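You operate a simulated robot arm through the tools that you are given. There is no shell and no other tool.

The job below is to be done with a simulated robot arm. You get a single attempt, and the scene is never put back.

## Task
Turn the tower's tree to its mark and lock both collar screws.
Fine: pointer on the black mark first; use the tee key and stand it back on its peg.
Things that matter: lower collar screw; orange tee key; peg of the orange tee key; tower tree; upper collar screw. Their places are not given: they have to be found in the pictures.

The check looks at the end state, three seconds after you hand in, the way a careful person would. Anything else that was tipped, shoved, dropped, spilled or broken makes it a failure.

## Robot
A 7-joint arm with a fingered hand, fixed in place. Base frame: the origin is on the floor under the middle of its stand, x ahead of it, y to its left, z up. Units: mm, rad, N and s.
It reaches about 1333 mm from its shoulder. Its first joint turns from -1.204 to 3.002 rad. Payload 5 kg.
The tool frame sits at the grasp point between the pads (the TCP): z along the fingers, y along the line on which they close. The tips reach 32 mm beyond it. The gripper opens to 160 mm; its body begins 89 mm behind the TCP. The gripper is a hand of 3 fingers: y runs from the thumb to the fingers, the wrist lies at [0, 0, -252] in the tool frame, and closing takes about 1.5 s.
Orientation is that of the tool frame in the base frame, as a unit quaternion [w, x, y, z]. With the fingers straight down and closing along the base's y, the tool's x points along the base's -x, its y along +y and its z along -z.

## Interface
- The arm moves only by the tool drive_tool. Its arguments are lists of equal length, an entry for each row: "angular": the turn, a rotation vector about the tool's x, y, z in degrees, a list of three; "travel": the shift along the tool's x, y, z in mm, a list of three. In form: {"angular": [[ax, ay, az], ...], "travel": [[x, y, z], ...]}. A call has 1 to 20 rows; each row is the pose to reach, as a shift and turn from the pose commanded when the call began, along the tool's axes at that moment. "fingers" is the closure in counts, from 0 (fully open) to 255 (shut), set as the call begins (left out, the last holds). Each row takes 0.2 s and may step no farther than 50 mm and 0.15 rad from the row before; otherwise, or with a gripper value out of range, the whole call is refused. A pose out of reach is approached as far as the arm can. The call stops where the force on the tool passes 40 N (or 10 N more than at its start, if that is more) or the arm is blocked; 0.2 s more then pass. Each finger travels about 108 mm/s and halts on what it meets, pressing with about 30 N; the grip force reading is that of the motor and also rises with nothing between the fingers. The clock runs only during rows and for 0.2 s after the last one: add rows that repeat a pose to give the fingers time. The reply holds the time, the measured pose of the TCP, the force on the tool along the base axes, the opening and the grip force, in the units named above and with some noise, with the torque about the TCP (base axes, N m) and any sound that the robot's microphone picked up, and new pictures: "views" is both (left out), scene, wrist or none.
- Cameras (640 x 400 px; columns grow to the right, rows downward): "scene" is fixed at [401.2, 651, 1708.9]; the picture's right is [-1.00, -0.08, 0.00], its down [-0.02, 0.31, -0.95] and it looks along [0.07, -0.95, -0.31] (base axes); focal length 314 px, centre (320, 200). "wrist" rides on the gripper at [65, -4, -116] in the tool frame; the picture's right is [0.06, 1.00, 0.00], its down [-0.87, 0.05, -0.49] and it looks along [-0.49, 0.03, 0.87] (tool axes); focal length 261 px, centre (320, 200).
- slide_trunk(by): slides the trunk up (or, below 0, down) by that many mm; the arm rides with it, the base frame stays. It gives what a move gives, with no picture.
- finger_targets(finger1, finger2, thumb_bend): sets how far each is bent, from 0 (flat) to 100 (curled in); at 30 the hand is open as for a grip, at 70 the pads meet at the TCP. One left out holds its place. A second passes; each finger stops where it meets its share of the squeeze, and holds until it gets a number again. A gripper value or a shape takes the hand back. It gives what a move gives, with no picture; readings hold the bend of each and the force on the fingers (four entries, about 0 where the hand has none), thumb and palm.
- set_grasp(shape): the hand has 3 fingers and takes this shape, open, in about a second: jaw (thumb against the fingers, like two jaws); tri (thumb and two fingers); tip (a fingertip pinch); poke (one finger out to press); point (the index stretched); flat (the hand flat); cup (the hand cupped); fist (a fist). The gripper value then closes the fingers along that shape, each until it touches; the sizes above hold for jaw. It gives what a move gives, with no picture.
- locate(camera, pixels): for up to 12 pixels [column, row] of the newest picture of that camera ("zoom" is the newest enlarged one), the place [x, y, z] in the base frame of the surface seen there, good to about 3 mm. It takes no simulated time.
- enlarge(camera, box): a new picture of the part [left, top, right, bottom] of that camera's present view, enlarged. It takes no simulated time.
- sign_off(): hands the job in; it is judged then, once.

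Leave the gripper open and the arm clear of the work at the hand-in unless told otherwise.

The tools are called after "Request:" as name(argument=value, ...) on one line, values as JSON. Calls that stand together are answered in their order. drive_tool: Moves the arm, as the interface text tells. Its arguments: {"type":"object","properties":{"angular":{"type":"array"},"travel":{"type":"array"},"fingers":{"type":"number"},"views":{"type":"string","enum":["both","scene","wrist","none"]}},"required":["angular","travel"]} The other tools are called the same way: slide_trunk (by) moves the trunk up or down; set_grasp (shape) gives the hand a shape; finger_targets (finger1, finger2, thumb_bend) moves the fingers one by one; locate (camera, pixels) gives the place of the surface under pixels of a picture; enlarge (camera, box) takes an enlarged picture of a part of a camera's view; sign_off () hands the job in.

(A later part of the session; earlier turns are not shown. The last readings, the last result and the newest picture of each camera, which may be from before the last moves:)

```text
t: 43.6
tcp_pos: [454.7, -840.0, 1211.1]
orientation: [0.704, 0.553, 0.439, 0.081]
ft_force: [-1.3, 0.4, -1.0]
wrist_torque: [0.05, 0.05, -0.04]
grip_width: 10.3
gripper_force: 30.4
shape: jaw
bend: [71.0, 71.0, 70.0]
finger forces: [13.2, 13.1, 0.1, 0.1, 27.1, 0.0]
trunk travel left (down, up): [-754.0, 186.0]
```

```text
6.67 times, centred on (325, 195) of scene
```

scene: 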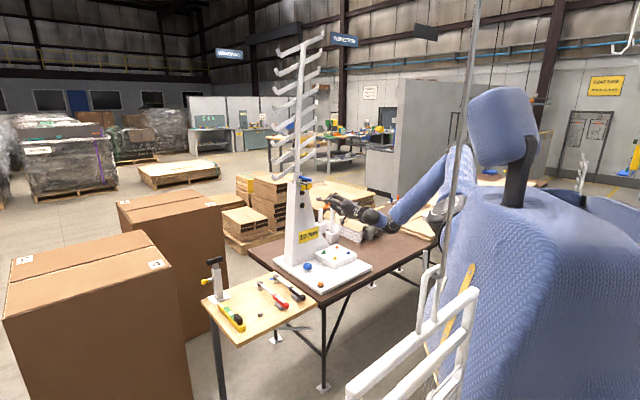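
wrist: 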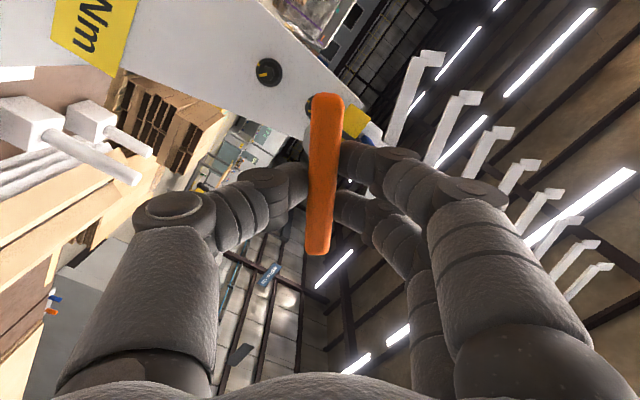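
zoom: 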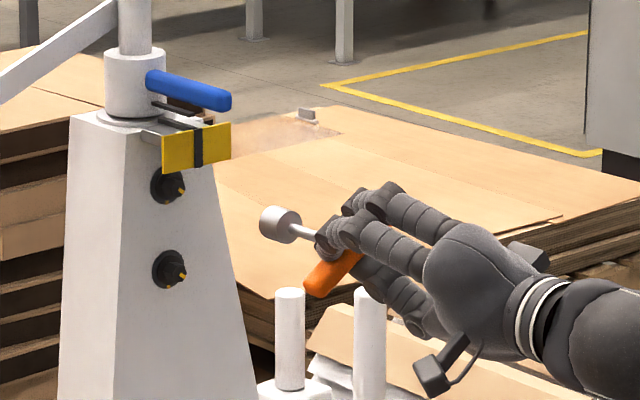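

Roll of +58° works and the socket stays put (key axis coincides with the tool axis). From this view I enlarge the lower screw at (267,72) to read its marks and hex orientation.

Request:
enlarge(camera="wrist", box=[252, 57, 284, 87])

Request:
enlarge(camera="wrist", box=[292, 90, 332, 150])

```text
13.33 times, centred on (268, 72) of wrist
```

zoom: 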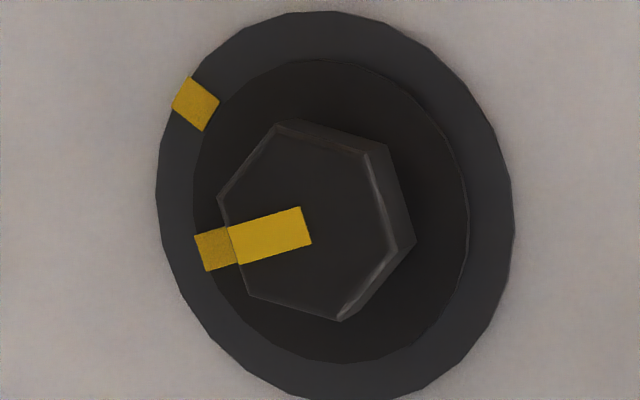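

```text
6.67 times, centred on (312, 120) of wrist
```

zoom: 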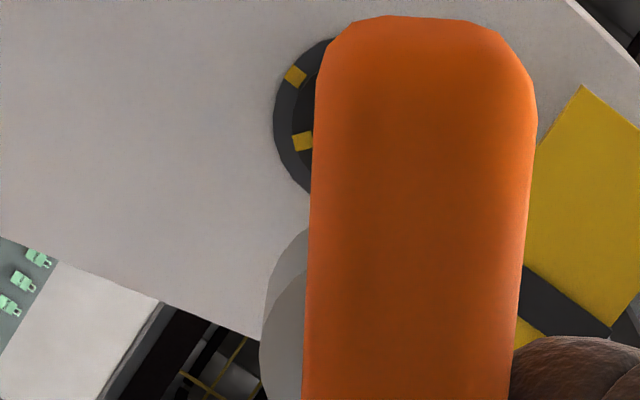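

Now it's clear: the outer fixed ring has one target mark, and the indicator line on hex + flange sits about 47° counter-clockwise of it (line points at a hex flat). So ~47° clockwise locks. I now roll the key the other way to −47° (from level) to have the full turn available, testing that range in free space.

Request:
drive_tool(angular=[[0, 0, -8], [0, 0, -16], [0, 0, -24], [0, 0, -32], [0, 0, -40], [0, 0, -48], [0, 0, -56], [0, 0, -64], [0, 0, -72], [0, 0, -80], [0, 0, -88], [0, 0, -96], [0, 0, -105], [0, 0, -105]], travel=[[0, 0, 0], [0, 0, 0], [0, 0, 0], [0, 0, 0], [0, 0, 0], [0, 0, 0], [0, 0, 0], [0, 0, 0], [0, 0, 0], [0, 0, 0], [0, 0, 0], [0, 0, 0], [0, 0, 0], [0, 0, 0]], views="both")

Request:
enlarge(camera="scene", box=[285, 165, 365, 225])

Request:
enlarge(camera="wrist", box=[260, 60, 400, 180])

```text
refused: row 13 steps farther than a row can; nothing moved
```

```text
6.67 times, centred on (325, 195) of scene
```

zoom: 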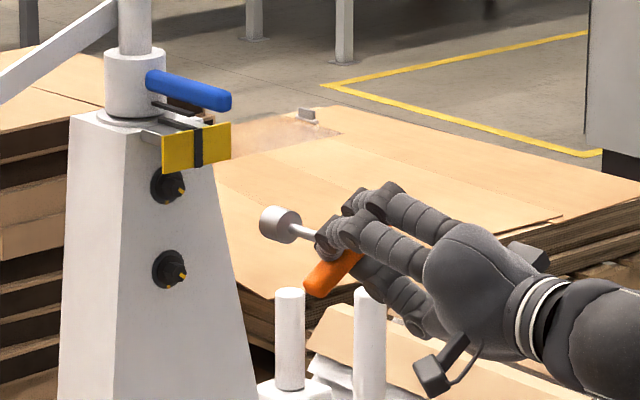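

```text
3.33 times, centred on (330, 120) of wrist
```

zoom: 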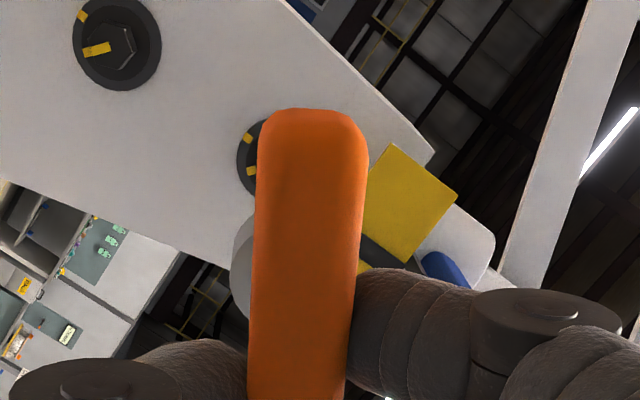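

A row was 9°, too large; I redo it with 8.1° steps.

Request:
drive_tool(angular=[[0, 0, -8], [0, 0, -16], [0, 0, -24], [0, 0, -32], [0, 0, -40], [0, 0, -48], [0, 0, -56], [0, 0, -64], [0, 0, -72], [0, 0, -80], [0, 0, -88], [0, 0, -96], [0, 0, -103], [0, 0, -105], [0, 0, -105]], travel=[[0, 0, 0], [0, 0, 0], [0, 0, 0], [0, 0, 0], [0, 0, 0], [0, 0, 0], [0, 0, 0], [0, 0, 0], [0, 0, 0], [0, 0, 0], [0, 0, 0], [0, 0, 0], [0, 0, 0], [0, 0, 0], [0, 0, 0]], views="both")

Request:
enlarge(camera="scene", box=[285, 165, 365, 225])

Request:
enlarge(camera="wrist", box=[260, 60, 400, 180])

```text
t: 46.8
tcp_pos: [455.3, -840.7, 1212.9]
orientation: [0.492, -0.013, 0.707, -0.508]
ft_force: [0.3, -0.2, -1.2]
wrist_torque: [0.02, 0.02, -0.02]
grip_width: 10.3
gripper_force: 30.4
shape: jaw
bend: [71.0, 71.0, 70.0]
finger forces: [13.6, 13.5, 0.0, 0.1, 26.5, 0.0]
trunk travel left (down, up): [-754.0, 186.0]
```

scene: 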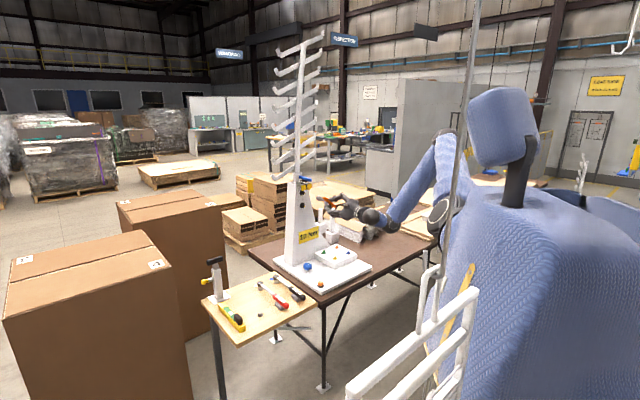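
wrist: 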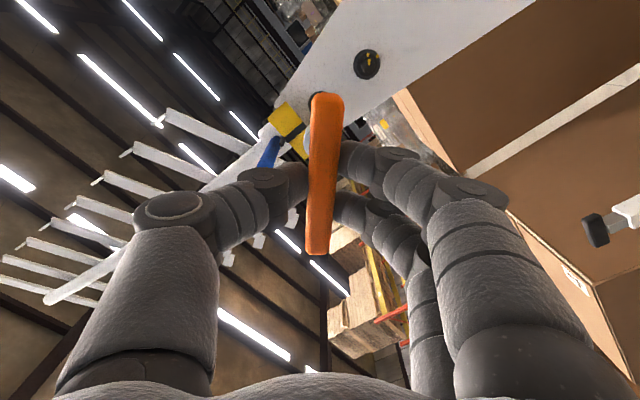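

```text
6.67 times, centred on (325, 195) of scene
```

zoom: 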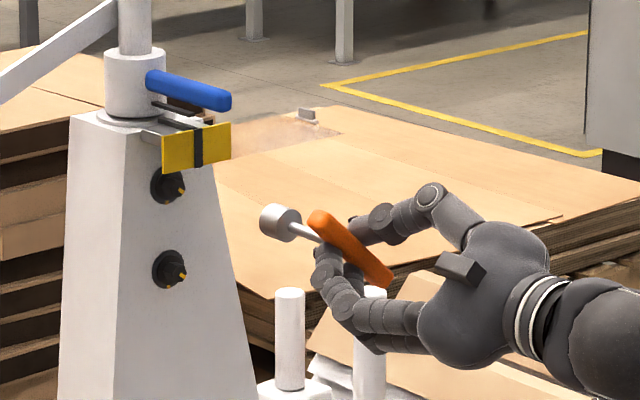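

```text
3.33 times, centred on (330, 120) of wrist
```

zoom: 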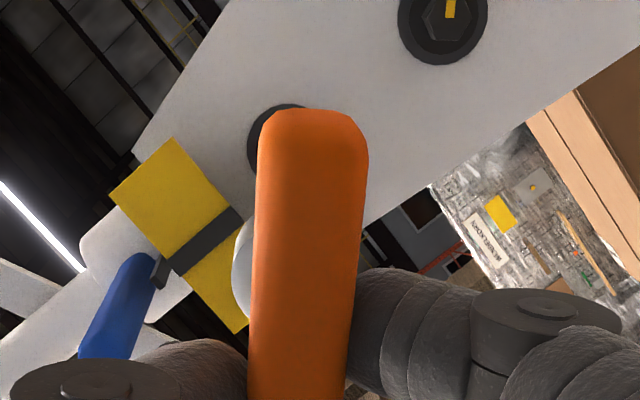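

Both roll limits are fine. I enlarge the socket and the upper screw in the scene view for exact relative positions.

Request:
enlarge(camera="scene", box=[310, 190, 326, 206])

Request:
enlarge(camera="scene", box=[296, 186, 312, 202])

```text
16.00 times, centred on (318, 198) of scene
```

zoom: 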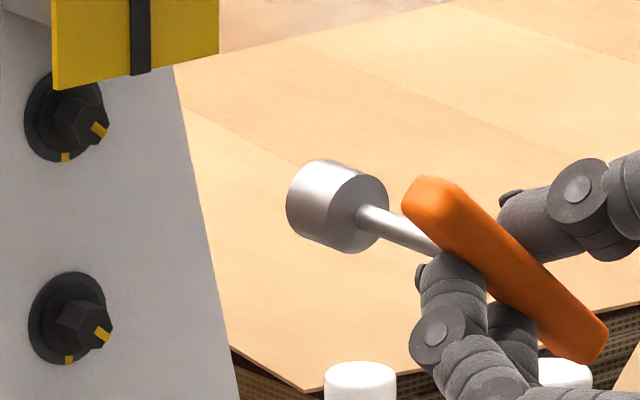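

```text
16.00 times, centred on (304, 194) of scene
```

zoom: 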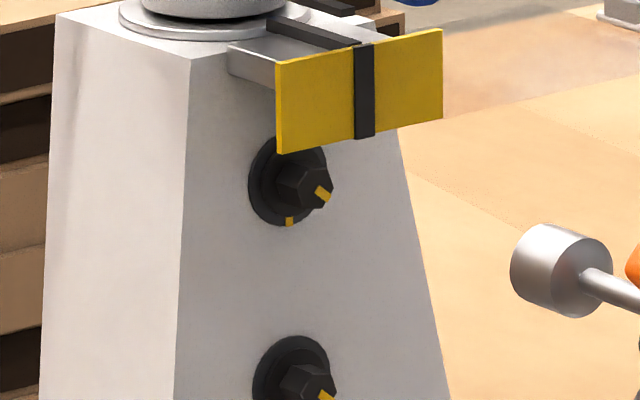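

By projection the key axis line passes within ~1.5 mm of the upper hex centre. I advance 105 mm to leave roughly a 15–20 mm gap and re-check.

Request:
drive_tool(angular=[[0, 0, 0], [0, 0, 0], [0, 0, 0], [0, 0, 0], [0, 0, 0], [0, 0, 0]], travel=[[0, 0, 25], [0, 0, 50], [0, 0, 72], [0, 0, 90], [0, 0, 105], [0, 0, 105]], views="both")

Request:
enlarge(camera="scene", box=[298, 186, 314, 202])

Request:
enlarge(camera="wrist", box=[250, 60, 390, 180])

```text
t: 48.2
tcp_pos: [530.1, -915.1, 1213.2]
orientation: [0.492, -0.013, 0.706, -0.508]
ft_force: [-0.7, -0.4, -1.0]
wrist_torque: [0.0, 0.02, 0.02]
grip_width: 10.2
gripper_force: 29.7
shape: jaw
bend: [71.0, 71.0, 70.0]
finger forces: [13.7, 13.5, 0.1, 0.1, 26.3, 0.1]
trunk travel left (down, up): [-754.0, 186.0]
```

scene: 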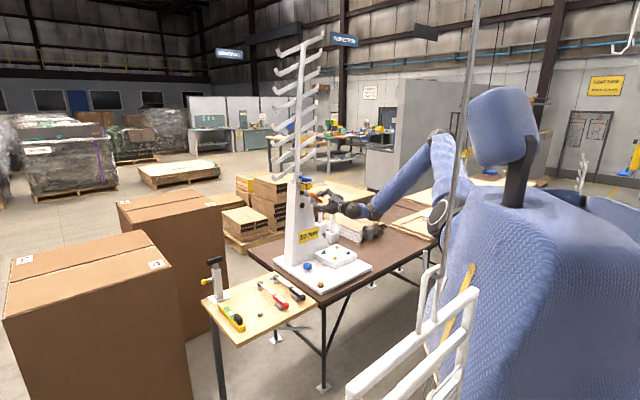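
wrist: 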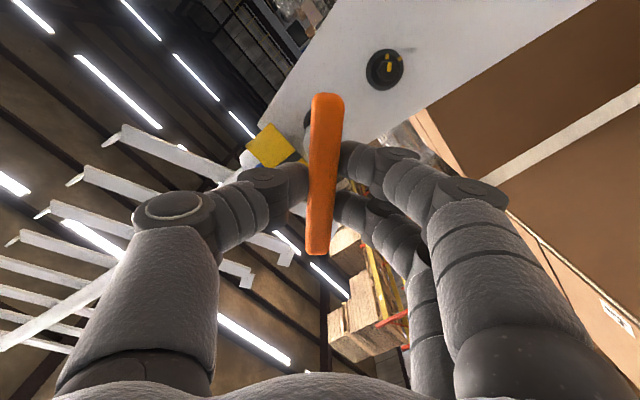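

```text
16.00 times, centred on (306, 194) of scene
```

zoom: 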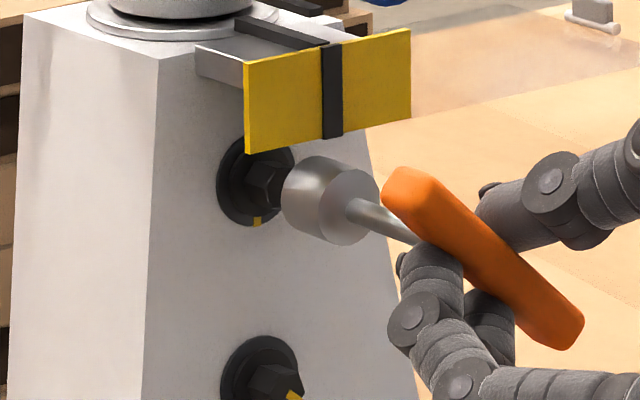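

```text
3.33 times, centred on (320, 120) of wrist
```

zoom: 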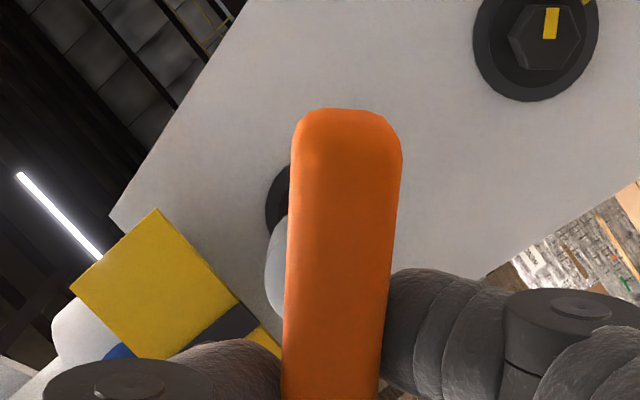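

I zoom tightly on the visible part of the ring and socket beside the handle in the wrist view to cross-check alignment.

Request:
enlarge(camera="wrist", box=[290, 95, 350, 155])

Request:
enlarge(camera="wrist", box=[350, 40, 410, 100])

```text
6.67 times, centred on (320, 125) of wrist
```

zoom: 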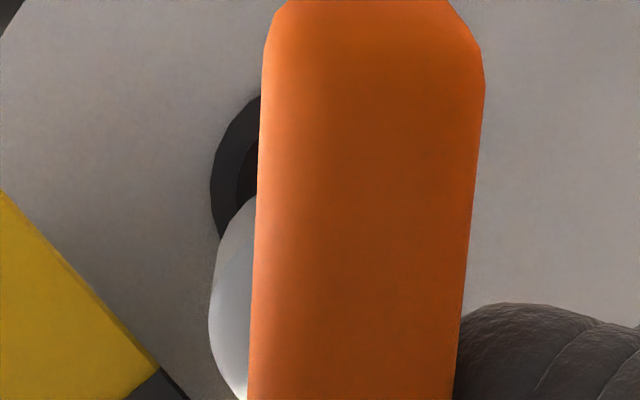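

```text
6.67 times, centred on (380, 70) of wrist
```

zoom: 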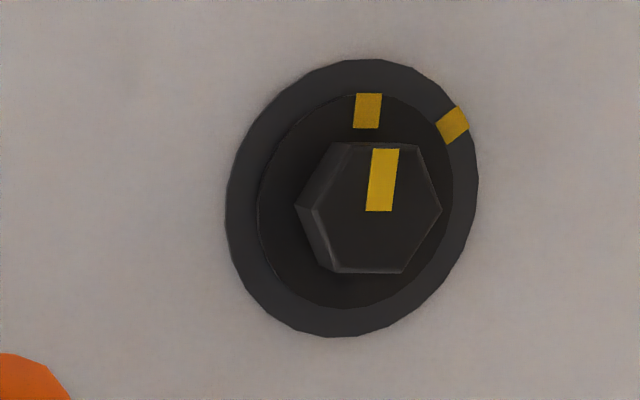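

Wrist and scene views agree: the screw axis is ~2.6 mm lower and ~2 mm to −t from the key axis, i.e. (+3.2,+0.5) mm in tool x,y at this roll. I apply that correction and advance 10 mm.

Request:
drive_tool(angular=[[0, 0, 0], [0, 0, 0], [0, 0, 0], [0, 0, 0]], travel=[[1.6, 0.3, 0], [3.2, 0.6, 3], [3.2, 0.6, 10], [3.2, 0.6, 10]], views="wrist")

Request:
enlarge(camera="scene", box=[298, 186, 314, 202])

Request:
enlarge(camera="wrist", box=[290, 95, 350, 155])

```text
t: 49.2
tcp_pos: [536.4, -923.3, 1209.5]
orientation: [0.493, -0.011, 0.706, -0.508]
ft_force: [0.1, -0.4, -1.2]
wrist_torque: [0.01, -0.02, 0.0]
grip_width: 10.2
gripper_force: 29.6
shape: jaw
bend: [71.0, 71.0, 70.0]
finger forces: [13.6, 13.4, 0.1, 0.0, 26.4, 0.1]
trunk travel left (down, up): [-754.0, 186.0]
```

wrist: 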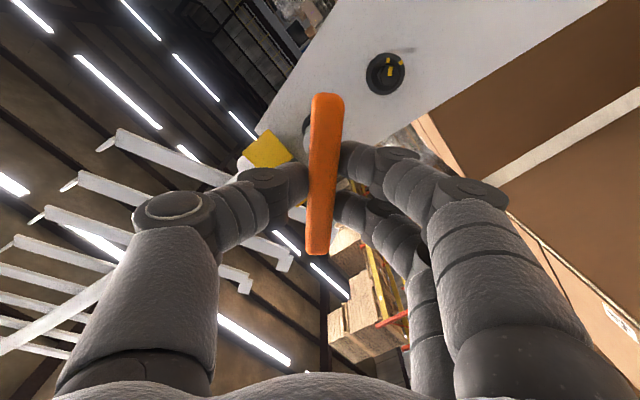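

```text
16.00 times, centred on (306, 194) of scene
```

zoom: 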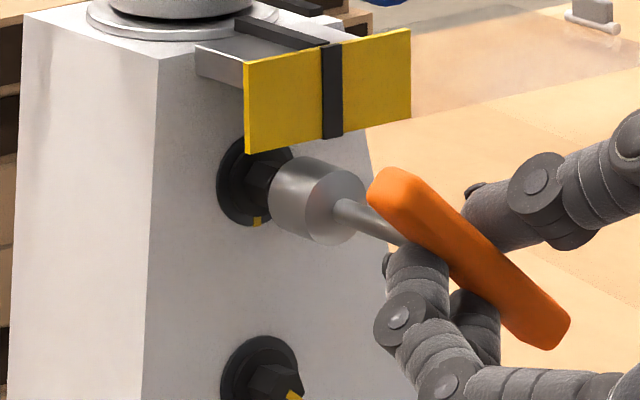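

```text
6.67 times, centred on (320, 125) of wrist
```

zoom: 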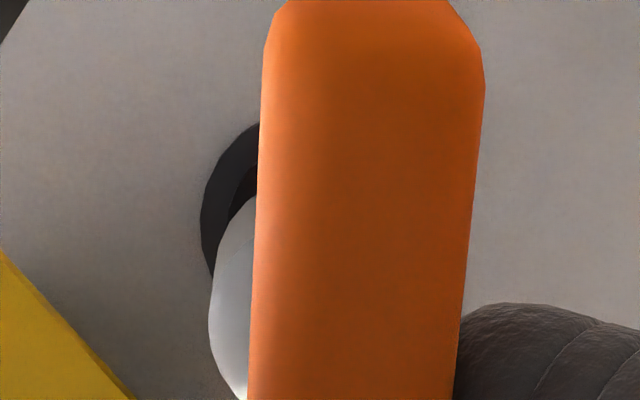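

Refined geometry says about 1.6 mm more along tool x is needed. I apply it and advance 3 mm, then re-check both views.

Request:
drive_tool(angular=[[0, 0, 0], [0, 0, 0], [0, 0, 0]], travel=[[0.8, 0, 0], [1.6, 0.1, 3], [1.6, 0.1, 3]], views="wrist")

Request:
enlarge(camera="scene", box=[300, 187, 312, 199])

Request:
enlarge(camera="wrist", box=[290, 95, 350, 155])

Request:
enlarge(camera="wrist", box=[355, 40, 415, 100])

```text
t: 50.0
tcp_pos: [536.6, -926.1, 1207.7]
orientation: [0.493, -0.012, 0.706, -0.508]
ft_force: [-0.1, 0.5, 0.0]
wrist_torque: [-0.01, 0.03, 0.0]
grip_width: 10.2
gripper_force: 30.2
shape: jaw
bend: [71.0, 71.0, 70.0]
finger forces: [13.6, 13.5, 0.1, 0.0, 26.3, 0.0]
trunk travel left (down, up): [-754.0, 186.0]
```

wrist: 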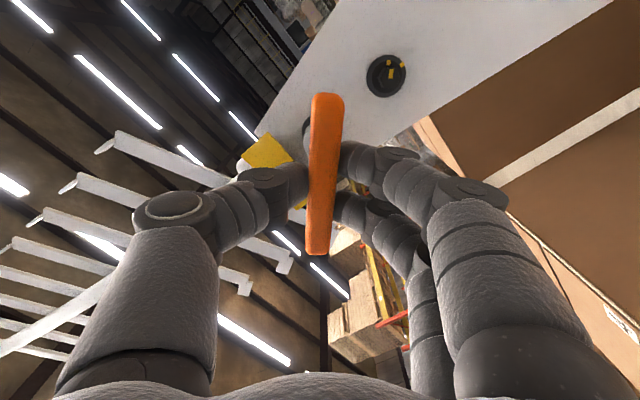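

```text
16.00 times, centred on (306, 193) of scene
```

zoom: 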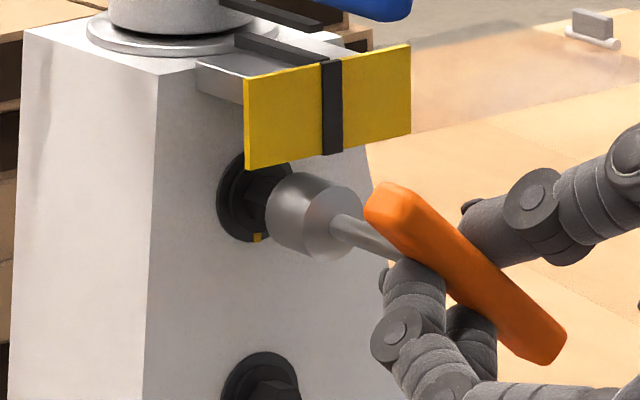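

```text
6.67 times, centred on (320, 125) of wrist
```

zoom: 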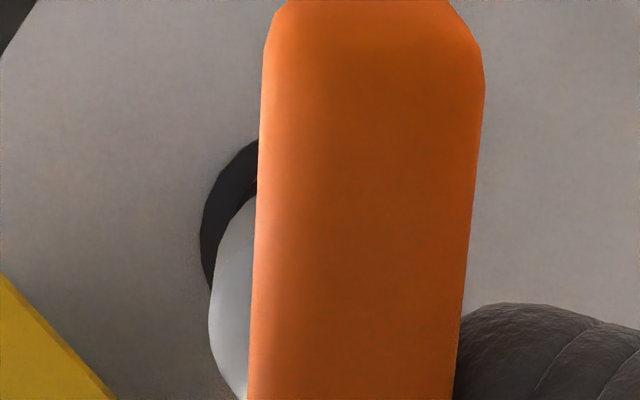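

```text
6.67 times, centred on (385, 70) of wrist
```

zoom: 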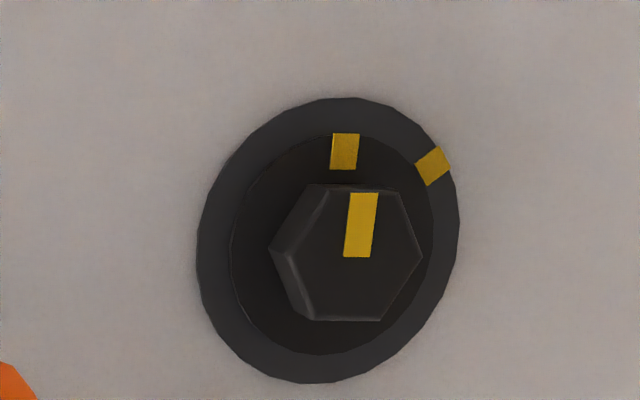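

Both views now agree within ~0.5 mm. I advance slowly, 2 mm per step for 10 mm, watching the force for contact with the hex.

Request:
drive_tool(angular=[[0, 0, 0], [0, 0, 0], [0, 0, 0], [0, 0, 0], [0, 0, 0]], travel=[[0, 0, 2], [0, 0, 4], [0, 0, 6], [0, 0, 8], [0, 0, 10]], views="wrist")

Request:
enlarge(camera="scene", box=[300, 187, 312, 199])

Request:
enlarge(camera="wrist", box=[290, 95, 350, 155])

```text
t: 51.2
tcp_pos: [543.1, -933.0, 1208.3]
orientation: [0.493, -0.011, 0.706, -0.508]
ft_force: [0.9, 0.5, -1.1]
wrist_torque: [0.01, 0.01, -0.02]
grip_width: 9.8
gripper_force: 29.8
shape: jaw
bend: [71.0, 71.0, 70.0]
finger forces: [13.6, 13.5, 0.0, 0.0, 26.4, 0.0]
trunk travel left (down, up): [-754.0, 186.0]
```

wrist: 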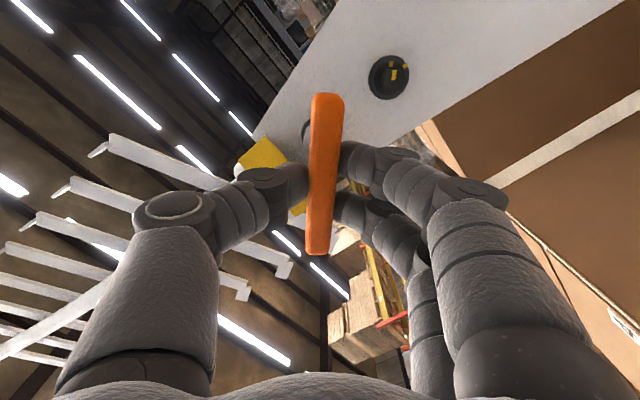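

```text
16.00 times, centred on (306, 193) of scene
```

zoom: 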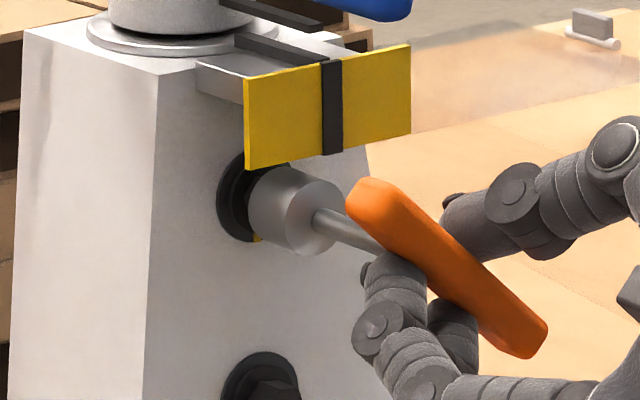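

```text
6.67 times, centred on (320, 125) of wrist
```

zoom: 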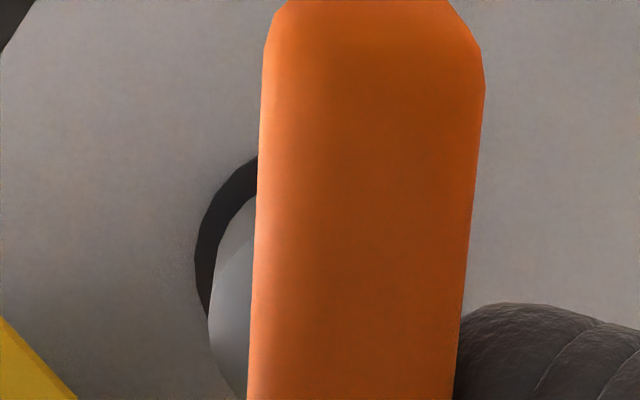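

No contact force and the socket mouth has gone past the hex's front face, so it is sliding over the hex. I continue up to 10 mm more in 2 mm steps.

Request:
drive_tool(angular=[[0, 0, 0], [0, 0, 0], [0, 0, 0], [0, 0, 0], [0, 0, 0]], travel=[[0, 0, 2], [0, 0, 4], [0, 0, 6], [0, 0, 8], [0, 0, 10]], views="wrist")

Request:
enlarge(camera="scene", box=[300, 187, 312, 199])

Request:
enlarge(camera="wrist", box=[290, 95, 350, 155])

```text
t: 52.4
tcp_pos: [549.1, -938.9, 1208.5]
orientation: [0.492, -0.013, 0.706, -0.509]
ft_force: [-16.1, 16.8, -5.8]
wrist_torque: [0.11, 0.15, 0.07]
grip_width: 11.2
gripper_force: 30.0
shape: jaw
bend: [72.0, 72.0, 71.0]
finger forces: [18.1, 17.8, 0.0, 0.0, 32.0, 0.0]
trunk travel left (down, up): [-754.0, 186.0]
```

wrist: 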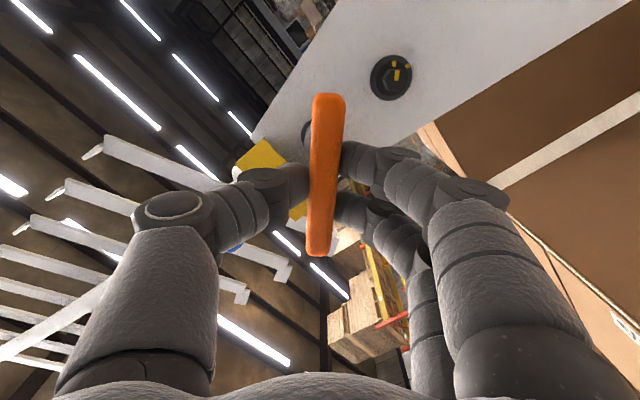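

```text
16.00 times, centred on (306, 193) of scene
```

zoom: 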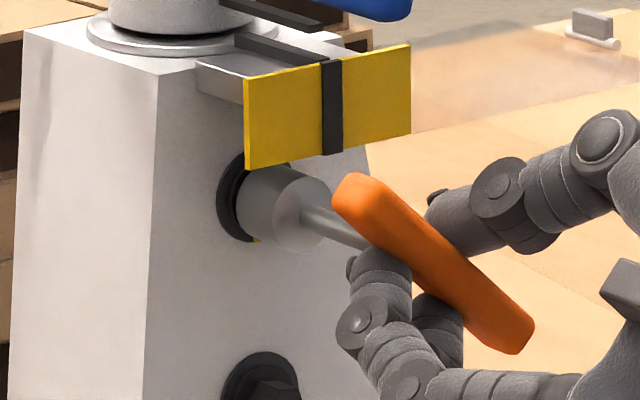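

```text
6.67 times, centred on (320, 125) of wrist
```

zoom: 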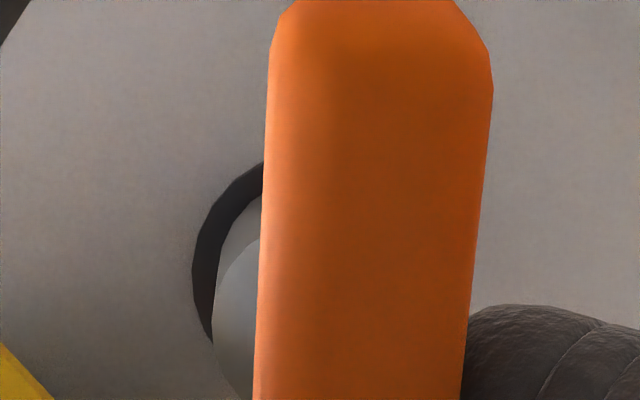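

The socket has bottomed on the flange (≈23 N axial), overlapping the hex by ~12 mm. I ease back 1.5 mm and start turning clockwise (tool +z), 16° first, watching torque.

Request:
drive_tool(angular=[[0, 0, 0], [0, 0, 4], [0, 0, 8], [0, 0, 12], [0, 0, 16]], travel=[[0, 0, -1.5], [0, 0, -1.5], [0, 0, -1.5], [0, 0, -1.5], [0, 0, -1.5]], views="wrist")

Request:
enlarge(camera="scene", box=[300, 187, 312, 199])

Request:
enlarge(camera="wrist", box=[290, 95, 350, 155])

```text
t: 53.6
tcp_pos: [548.5, -938.6, 1208.6]
orientation: [0.559, 0.087, 0.701, -0.434]
ft_force: [-14.1, 15.3, -13.8]
wrist_torque: [0.23, 0.28, 0.11]
grip_width: 11.8
gripper_force: 30.0
shape: jaw
bend: [72.0, 72.0, 71.0]
finger forces: [18.3, 18.2, 0.1, 0.0, 29.3, 0.0]
trunk travel left (down, up): [-754.0, 186.0]
```

wrist: 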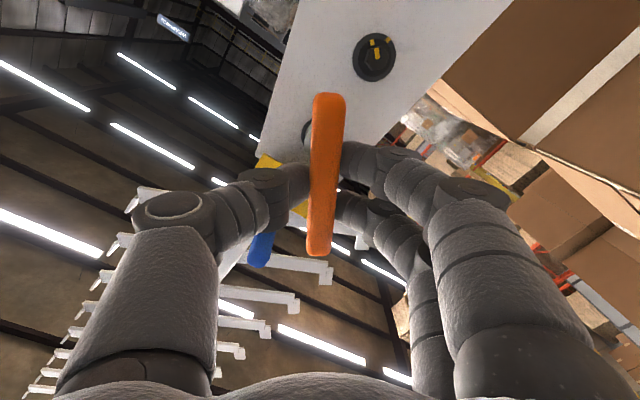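

```text
16.00 times, centred on (306, 193) of scene
```

zoom: 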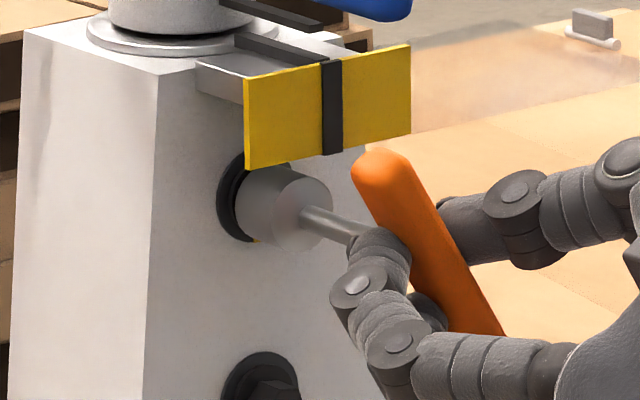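

```text
6.67 times, centred on (320, 125) of wrist
```

zoom: 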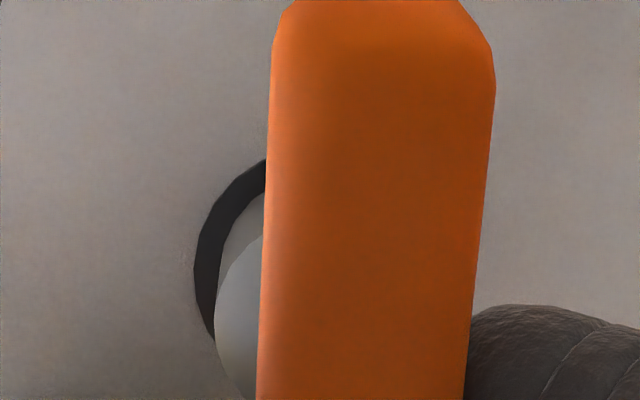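

Axial load ~21 N and 14 N sideways (downward on the tool) indicate slight misalignment; turning torque is small. I shift ~0.8 mm down, ease 1 mm back and turn another 16°.

Request:
drive_tool(angular=[[0, 0, 0], [0, 0, 4], [0, 0, 8], [0, 0, 12], [0, 0, 16]], travel=[[0.7, 0.4, -1], [0.7, 0.4, -1], [0.7, 0.4, -1], [0.7, 0.4, -1], [0.7, 0.4, -1]], views="wrist")

Request:
enlarge(camera="scene", box=[298, 188, 310, 200])

Request:
enlarge(camera="wrist", box=[290, 95, 350, 155])

```text
t: 54.8
tcp_pos: [549.2, -938.7, 1208.3]
orientation: [0.614, 0.184, 0.682, -0.353]
ft_force: [-4.3, 9.4, -6.0]
wrist_torque: [-0.03, 0.22, 0.13]
grip_width: 11.5
gripper_force: 29.9
shape: jaw
bend: [72.0, 72.0, 71.0]
finger forces: [15.3, 17.8, 0.0, 0.1, 28.3, 0.0]
trunk travel left (down, up): [-754.0, 186.0]
```

wrist: 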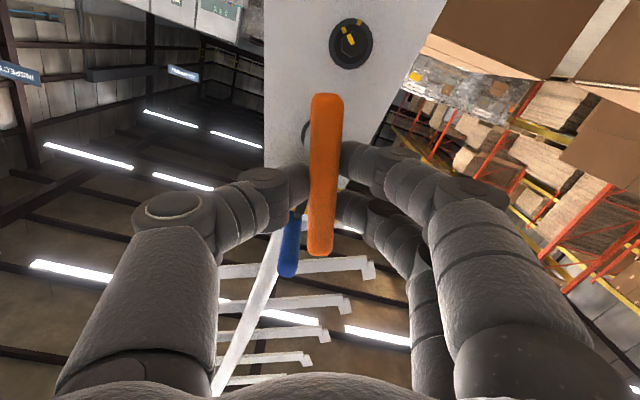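

```text
16.00 times, centred on (304, 194) of scene
```

zoom: 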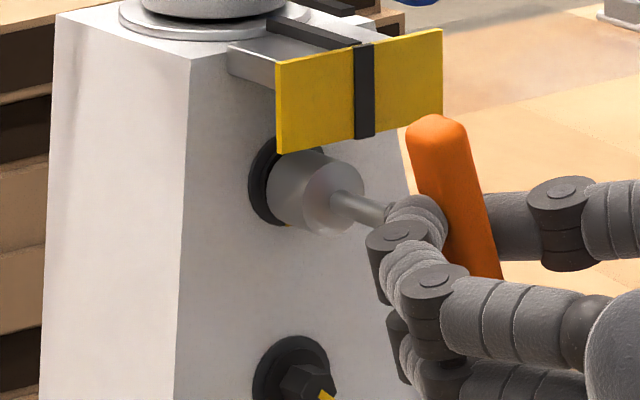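

```text
6.67 times, centred on (320, 125) of wrist
```

zoom: 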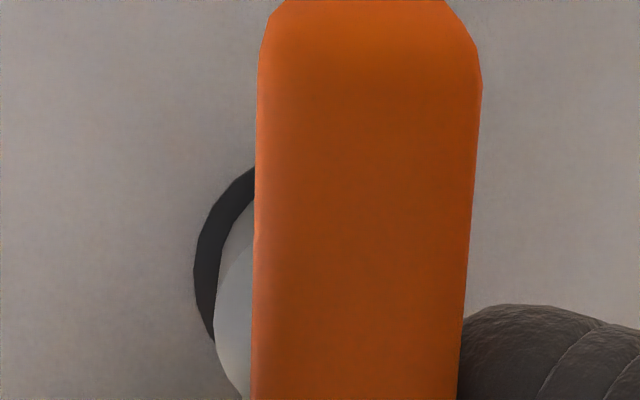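

A reaction torque of about 0.18 Nm against the turn shows the hex is being driven. I've turned 32°; I continue another 12° in small steps, watching torque and sound.

Request:
drive_tool(angular=[[0, 0, 3], [0, 0, 6], [0, 0, 9], [0, 0, 12], [0, 0, 12]], travel=[[0, 0, -0.5], [0, 0, -0.5], [0, 0, -0.5], [0, 0, -0.5], [0, 0, -0.5]], views="wrist")

Request:
enlarge(camera="scene", box=[298, 188, 310, 200])

Request:
enlarge(camera="wrist", box=[290, 95, 350, 155])

```text
t: 56.0
tcp_pos: [549.5, -938.2, 1208.9]
orientation: [0.647, 0.254, 0.659, -0.288]
ft_force: [1.6, 4.9, 0.0]
wrist_torque: [-0.08, 0.09, 0.14]
grip_width: 11.3
gripper_force: 29.7
shape: jaw
bend: [72.0, 72.0, 71.0]
finger forces: [14.7, 17.1, 0.0, 0.0, 27.9, 0.0]
trunk travel left (down, up): [-754.0, 186.0]
```

wrist: 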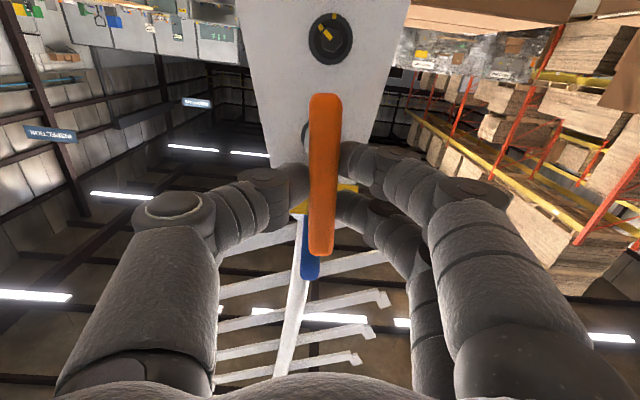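

```text
16.00 times, centred on (304, 194) of scene
```

zoom: 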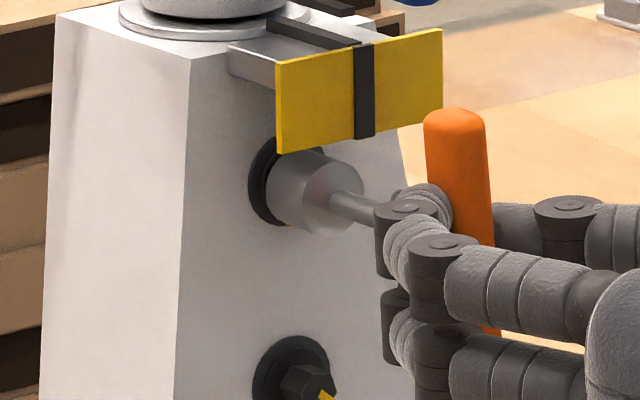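

```text
6.67 times, centred on (320, 125) of wrist
```

zoom: 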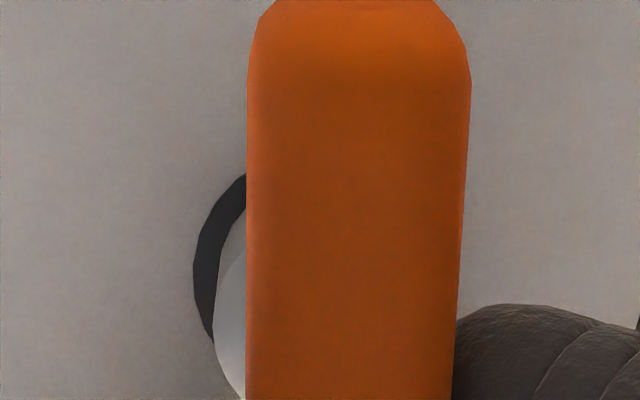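

Torque stays ~0.12–0.18 Nm, no click yet; the handle lags the hand by ~3°. I turn another 8° in 2° steps.

Request:
drive_tool(angular=[[0, 0, 2], [0, 0, 4], [0, 0, 6], [0, 0, 8], [0, 0, 8]], travel=[[0, 0, 0], [0, 0, 0], [0, 0, 0], [0, 0, 0], [0, 0, 0]], views="wrist")

Request:
enlarge(camera="scene", box=[299, 190, 309, 200])

Request:
enlarge(camera="wrist", box=[290, 95, 350, 155])

```text
t: 57.2
tcp_pos: [549.0, -938.6, 1208.6]
orientation: [0.665, 0.299, 0.64, -0.242]
ft_force: [3.9, 2.6, 1.7]
wrist_torque: [-0.14, 0.1, 0.17]
grip_width: 11.4
gripper_force: 30.0
shape: jaw
bend: [72.0, 72.0, 71.0]
finger forces: [14.5, 16.9, 0.1, 0.0, 26.4, 0.1]
trunk travel left (down, up): [-754.0, 186.0]
```

wrist: 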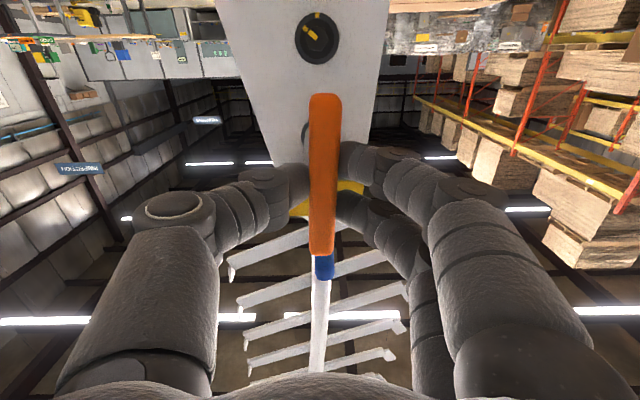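

```text
16.00 times, centred on (304, 195) of scene
```

zoom: 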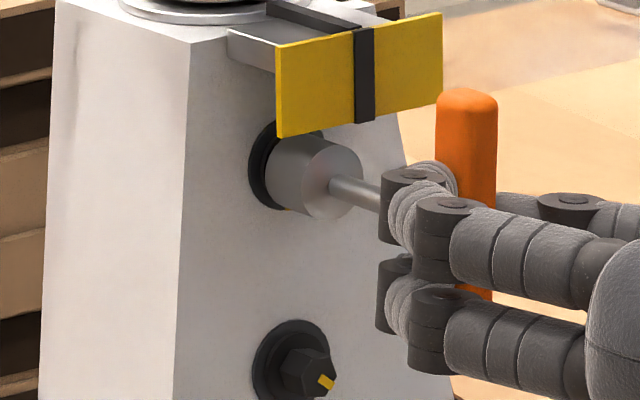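

```text
6.67 times, centred on (320, 125) of wrist
```

zoom: 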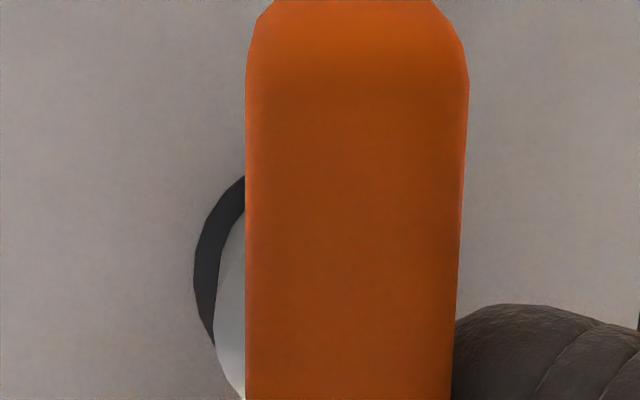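

The hand has turned ~52° and the key ~48–49°. I pull the key straight back 60 mm to read the screw's marks.

Request:
drive_tool(angular=[[0, 0, 0], [0, 0, 0], [0, 0, 0], [0, 0, 0], [0, 0, 0], [0, 0, 0]], travel=[[0, 0, -5], [0, 0, -12], [0, 0, -22], [0, 0, -40], [0, 0, -60], [0, 0, -60]], views="wrist")

Request:
enlarge(camera="scene", box=[298, 189, 308, 199])

Request:
enlarge(camera="wrist", box=[290, 60, 350, 120])

```text
t: 58.6
tcp_pos: [506.4, -896.3, 1208.3]
orientation: [0.665, 0.3, 0.64, -0.242]
ft_force: [-0.8, 0.4, -0.6]
wrist_torque: [0.06, 0.02, -0.02]
grip_width: 11.1
gripper_force: 30.0
shape: jaw
bend: [72.0, 72.0, 71.0]
finger forces: [14.5, 13.9, 0.1, 0.1, 28.6, 0.1]
trunk travel left (down, up): [-754.0, 186.0]
```

wrist: 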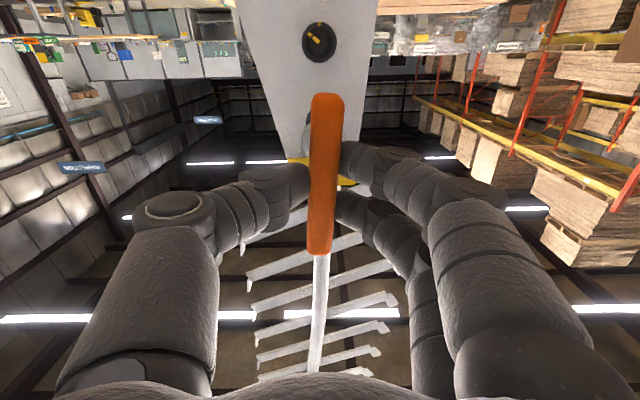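

```text
16.00 times, centred on (303, 194) of scene
```

zoom: 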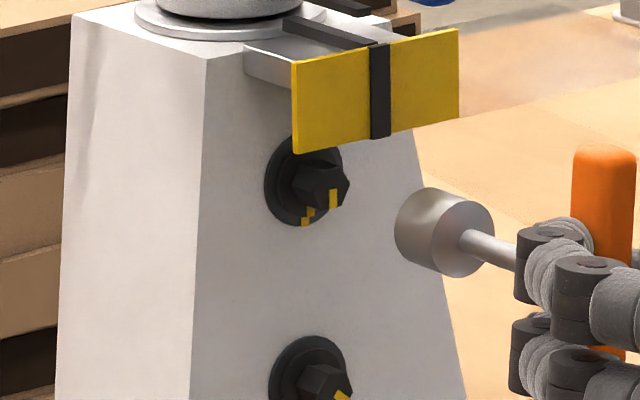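

```text
6.67 times, centred on (320, 90) of wrist
```

zoom: 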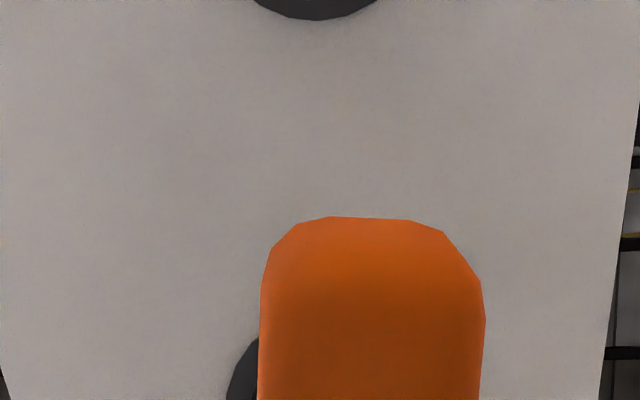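

The upper screw has turned: its line now points about straight down next to the ring mark. To read it precisely I shift the hand 40 mm sideways and 25 mm up so the wrist camera sees the screw beside the handle.

Request:
drive_tool(angular=[[0, 0, 0], [0, 0, 0], [0, 0, 0], [0, 0, 0]], travel=[[-8, -13, 0], [-16, -26, 0], [-25, -40, 0], [-25, -40, 0]], views="wrist")

Request:
enlarge(camera="wrist", box=[330, 60, 390, 120])

Request:
enlarge(camera="wrist", box=[330, 0, 390, 60])

```text
t: 59.6
tcp_pos: [477.0, -926.6, 1229.6]
orientation: [0.666, 0.299, 0.64, -0.241]
ft_force: [0.4, -0.2, -1.0]
wrist_torque: [0.03, 0.05, 0.0]
grip_width: 11.3
gripper_force: 30.6
shape: jaw
bend: [72.0, 72.0, 71.0]
finger forces: [14.5, 13.9, 0.0, 0.0, 28.5, 0.0]
trunk travel left (down, up): [-754.0, 186.0]
```

wrist: 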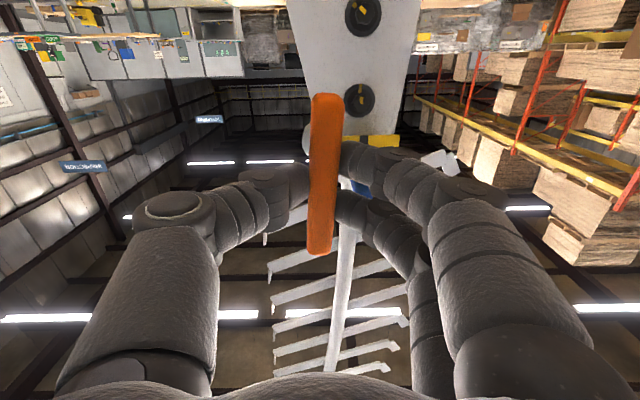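

```text
6.67 times, centred on (360, 90) of wrist
```

zoom: 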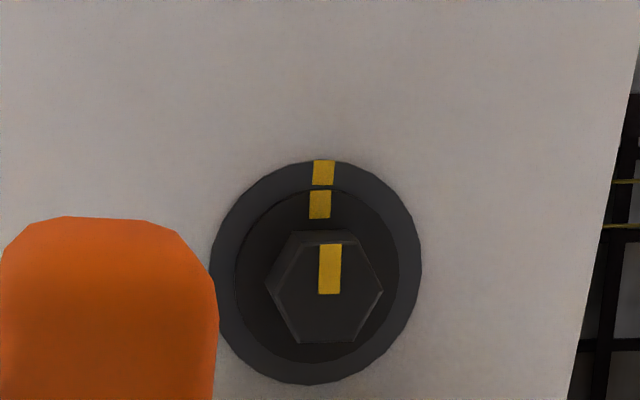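

```text
6.67 times, centred on (360, 30) of wrist
```

zoom: 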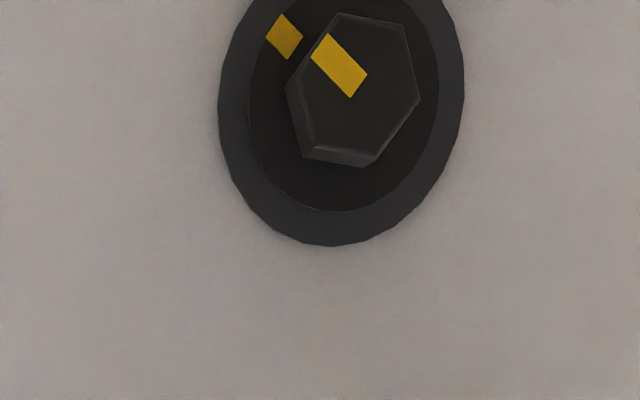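

Upper screw: the ring mark (≈4.0° from picture-up) and indicator (≈2.4°) now agree within ~1.6°, just short. I'll do the lower screw next, learning whether there is a stop, then decide on a last touch-up. First I check heights of the white posts and button box under the hand's next position.

Request:
enlarge(camera="scene", box=[290, 190, 370, 270])

Request:
locate(camera="scene", pixels=[[320, 211], [332, 209], [321, 230], [333, 235], [345, 225], [335, 250], [360, 235]])

```text
5.00 times, centred on (330, 230) of scene
```

zoom: 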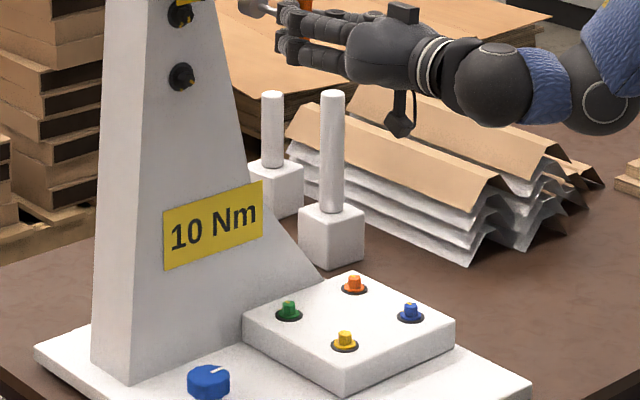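

```text
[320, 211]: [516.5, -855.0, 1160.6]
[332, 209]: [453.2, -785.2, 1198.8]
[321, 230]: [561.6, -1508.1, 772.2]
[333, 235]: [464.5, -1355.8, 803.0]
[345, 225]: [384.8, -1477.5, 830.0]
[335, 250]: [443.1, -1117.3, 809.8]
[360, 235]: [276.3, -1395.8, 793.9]
```

Request:
locate(camera="zoom", pixels=[[332, 98], [332, 150], [272, 98], [272, 150], [332, 230], [275, 190], [400, 140], [400, 115], [290, 310], [410, 305]])

```text
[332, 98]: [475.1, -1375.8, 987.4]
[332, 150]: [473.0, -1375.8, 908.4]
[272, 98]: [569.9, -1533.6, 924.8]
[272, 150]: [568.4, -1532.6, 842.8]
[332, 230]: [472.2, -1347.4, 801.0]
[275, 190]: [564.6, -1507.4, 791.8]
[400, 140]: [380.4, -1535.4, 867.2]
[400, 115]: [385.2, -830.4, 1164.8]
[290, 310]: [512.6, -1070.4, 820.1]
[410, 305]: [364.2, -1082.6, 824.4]
```

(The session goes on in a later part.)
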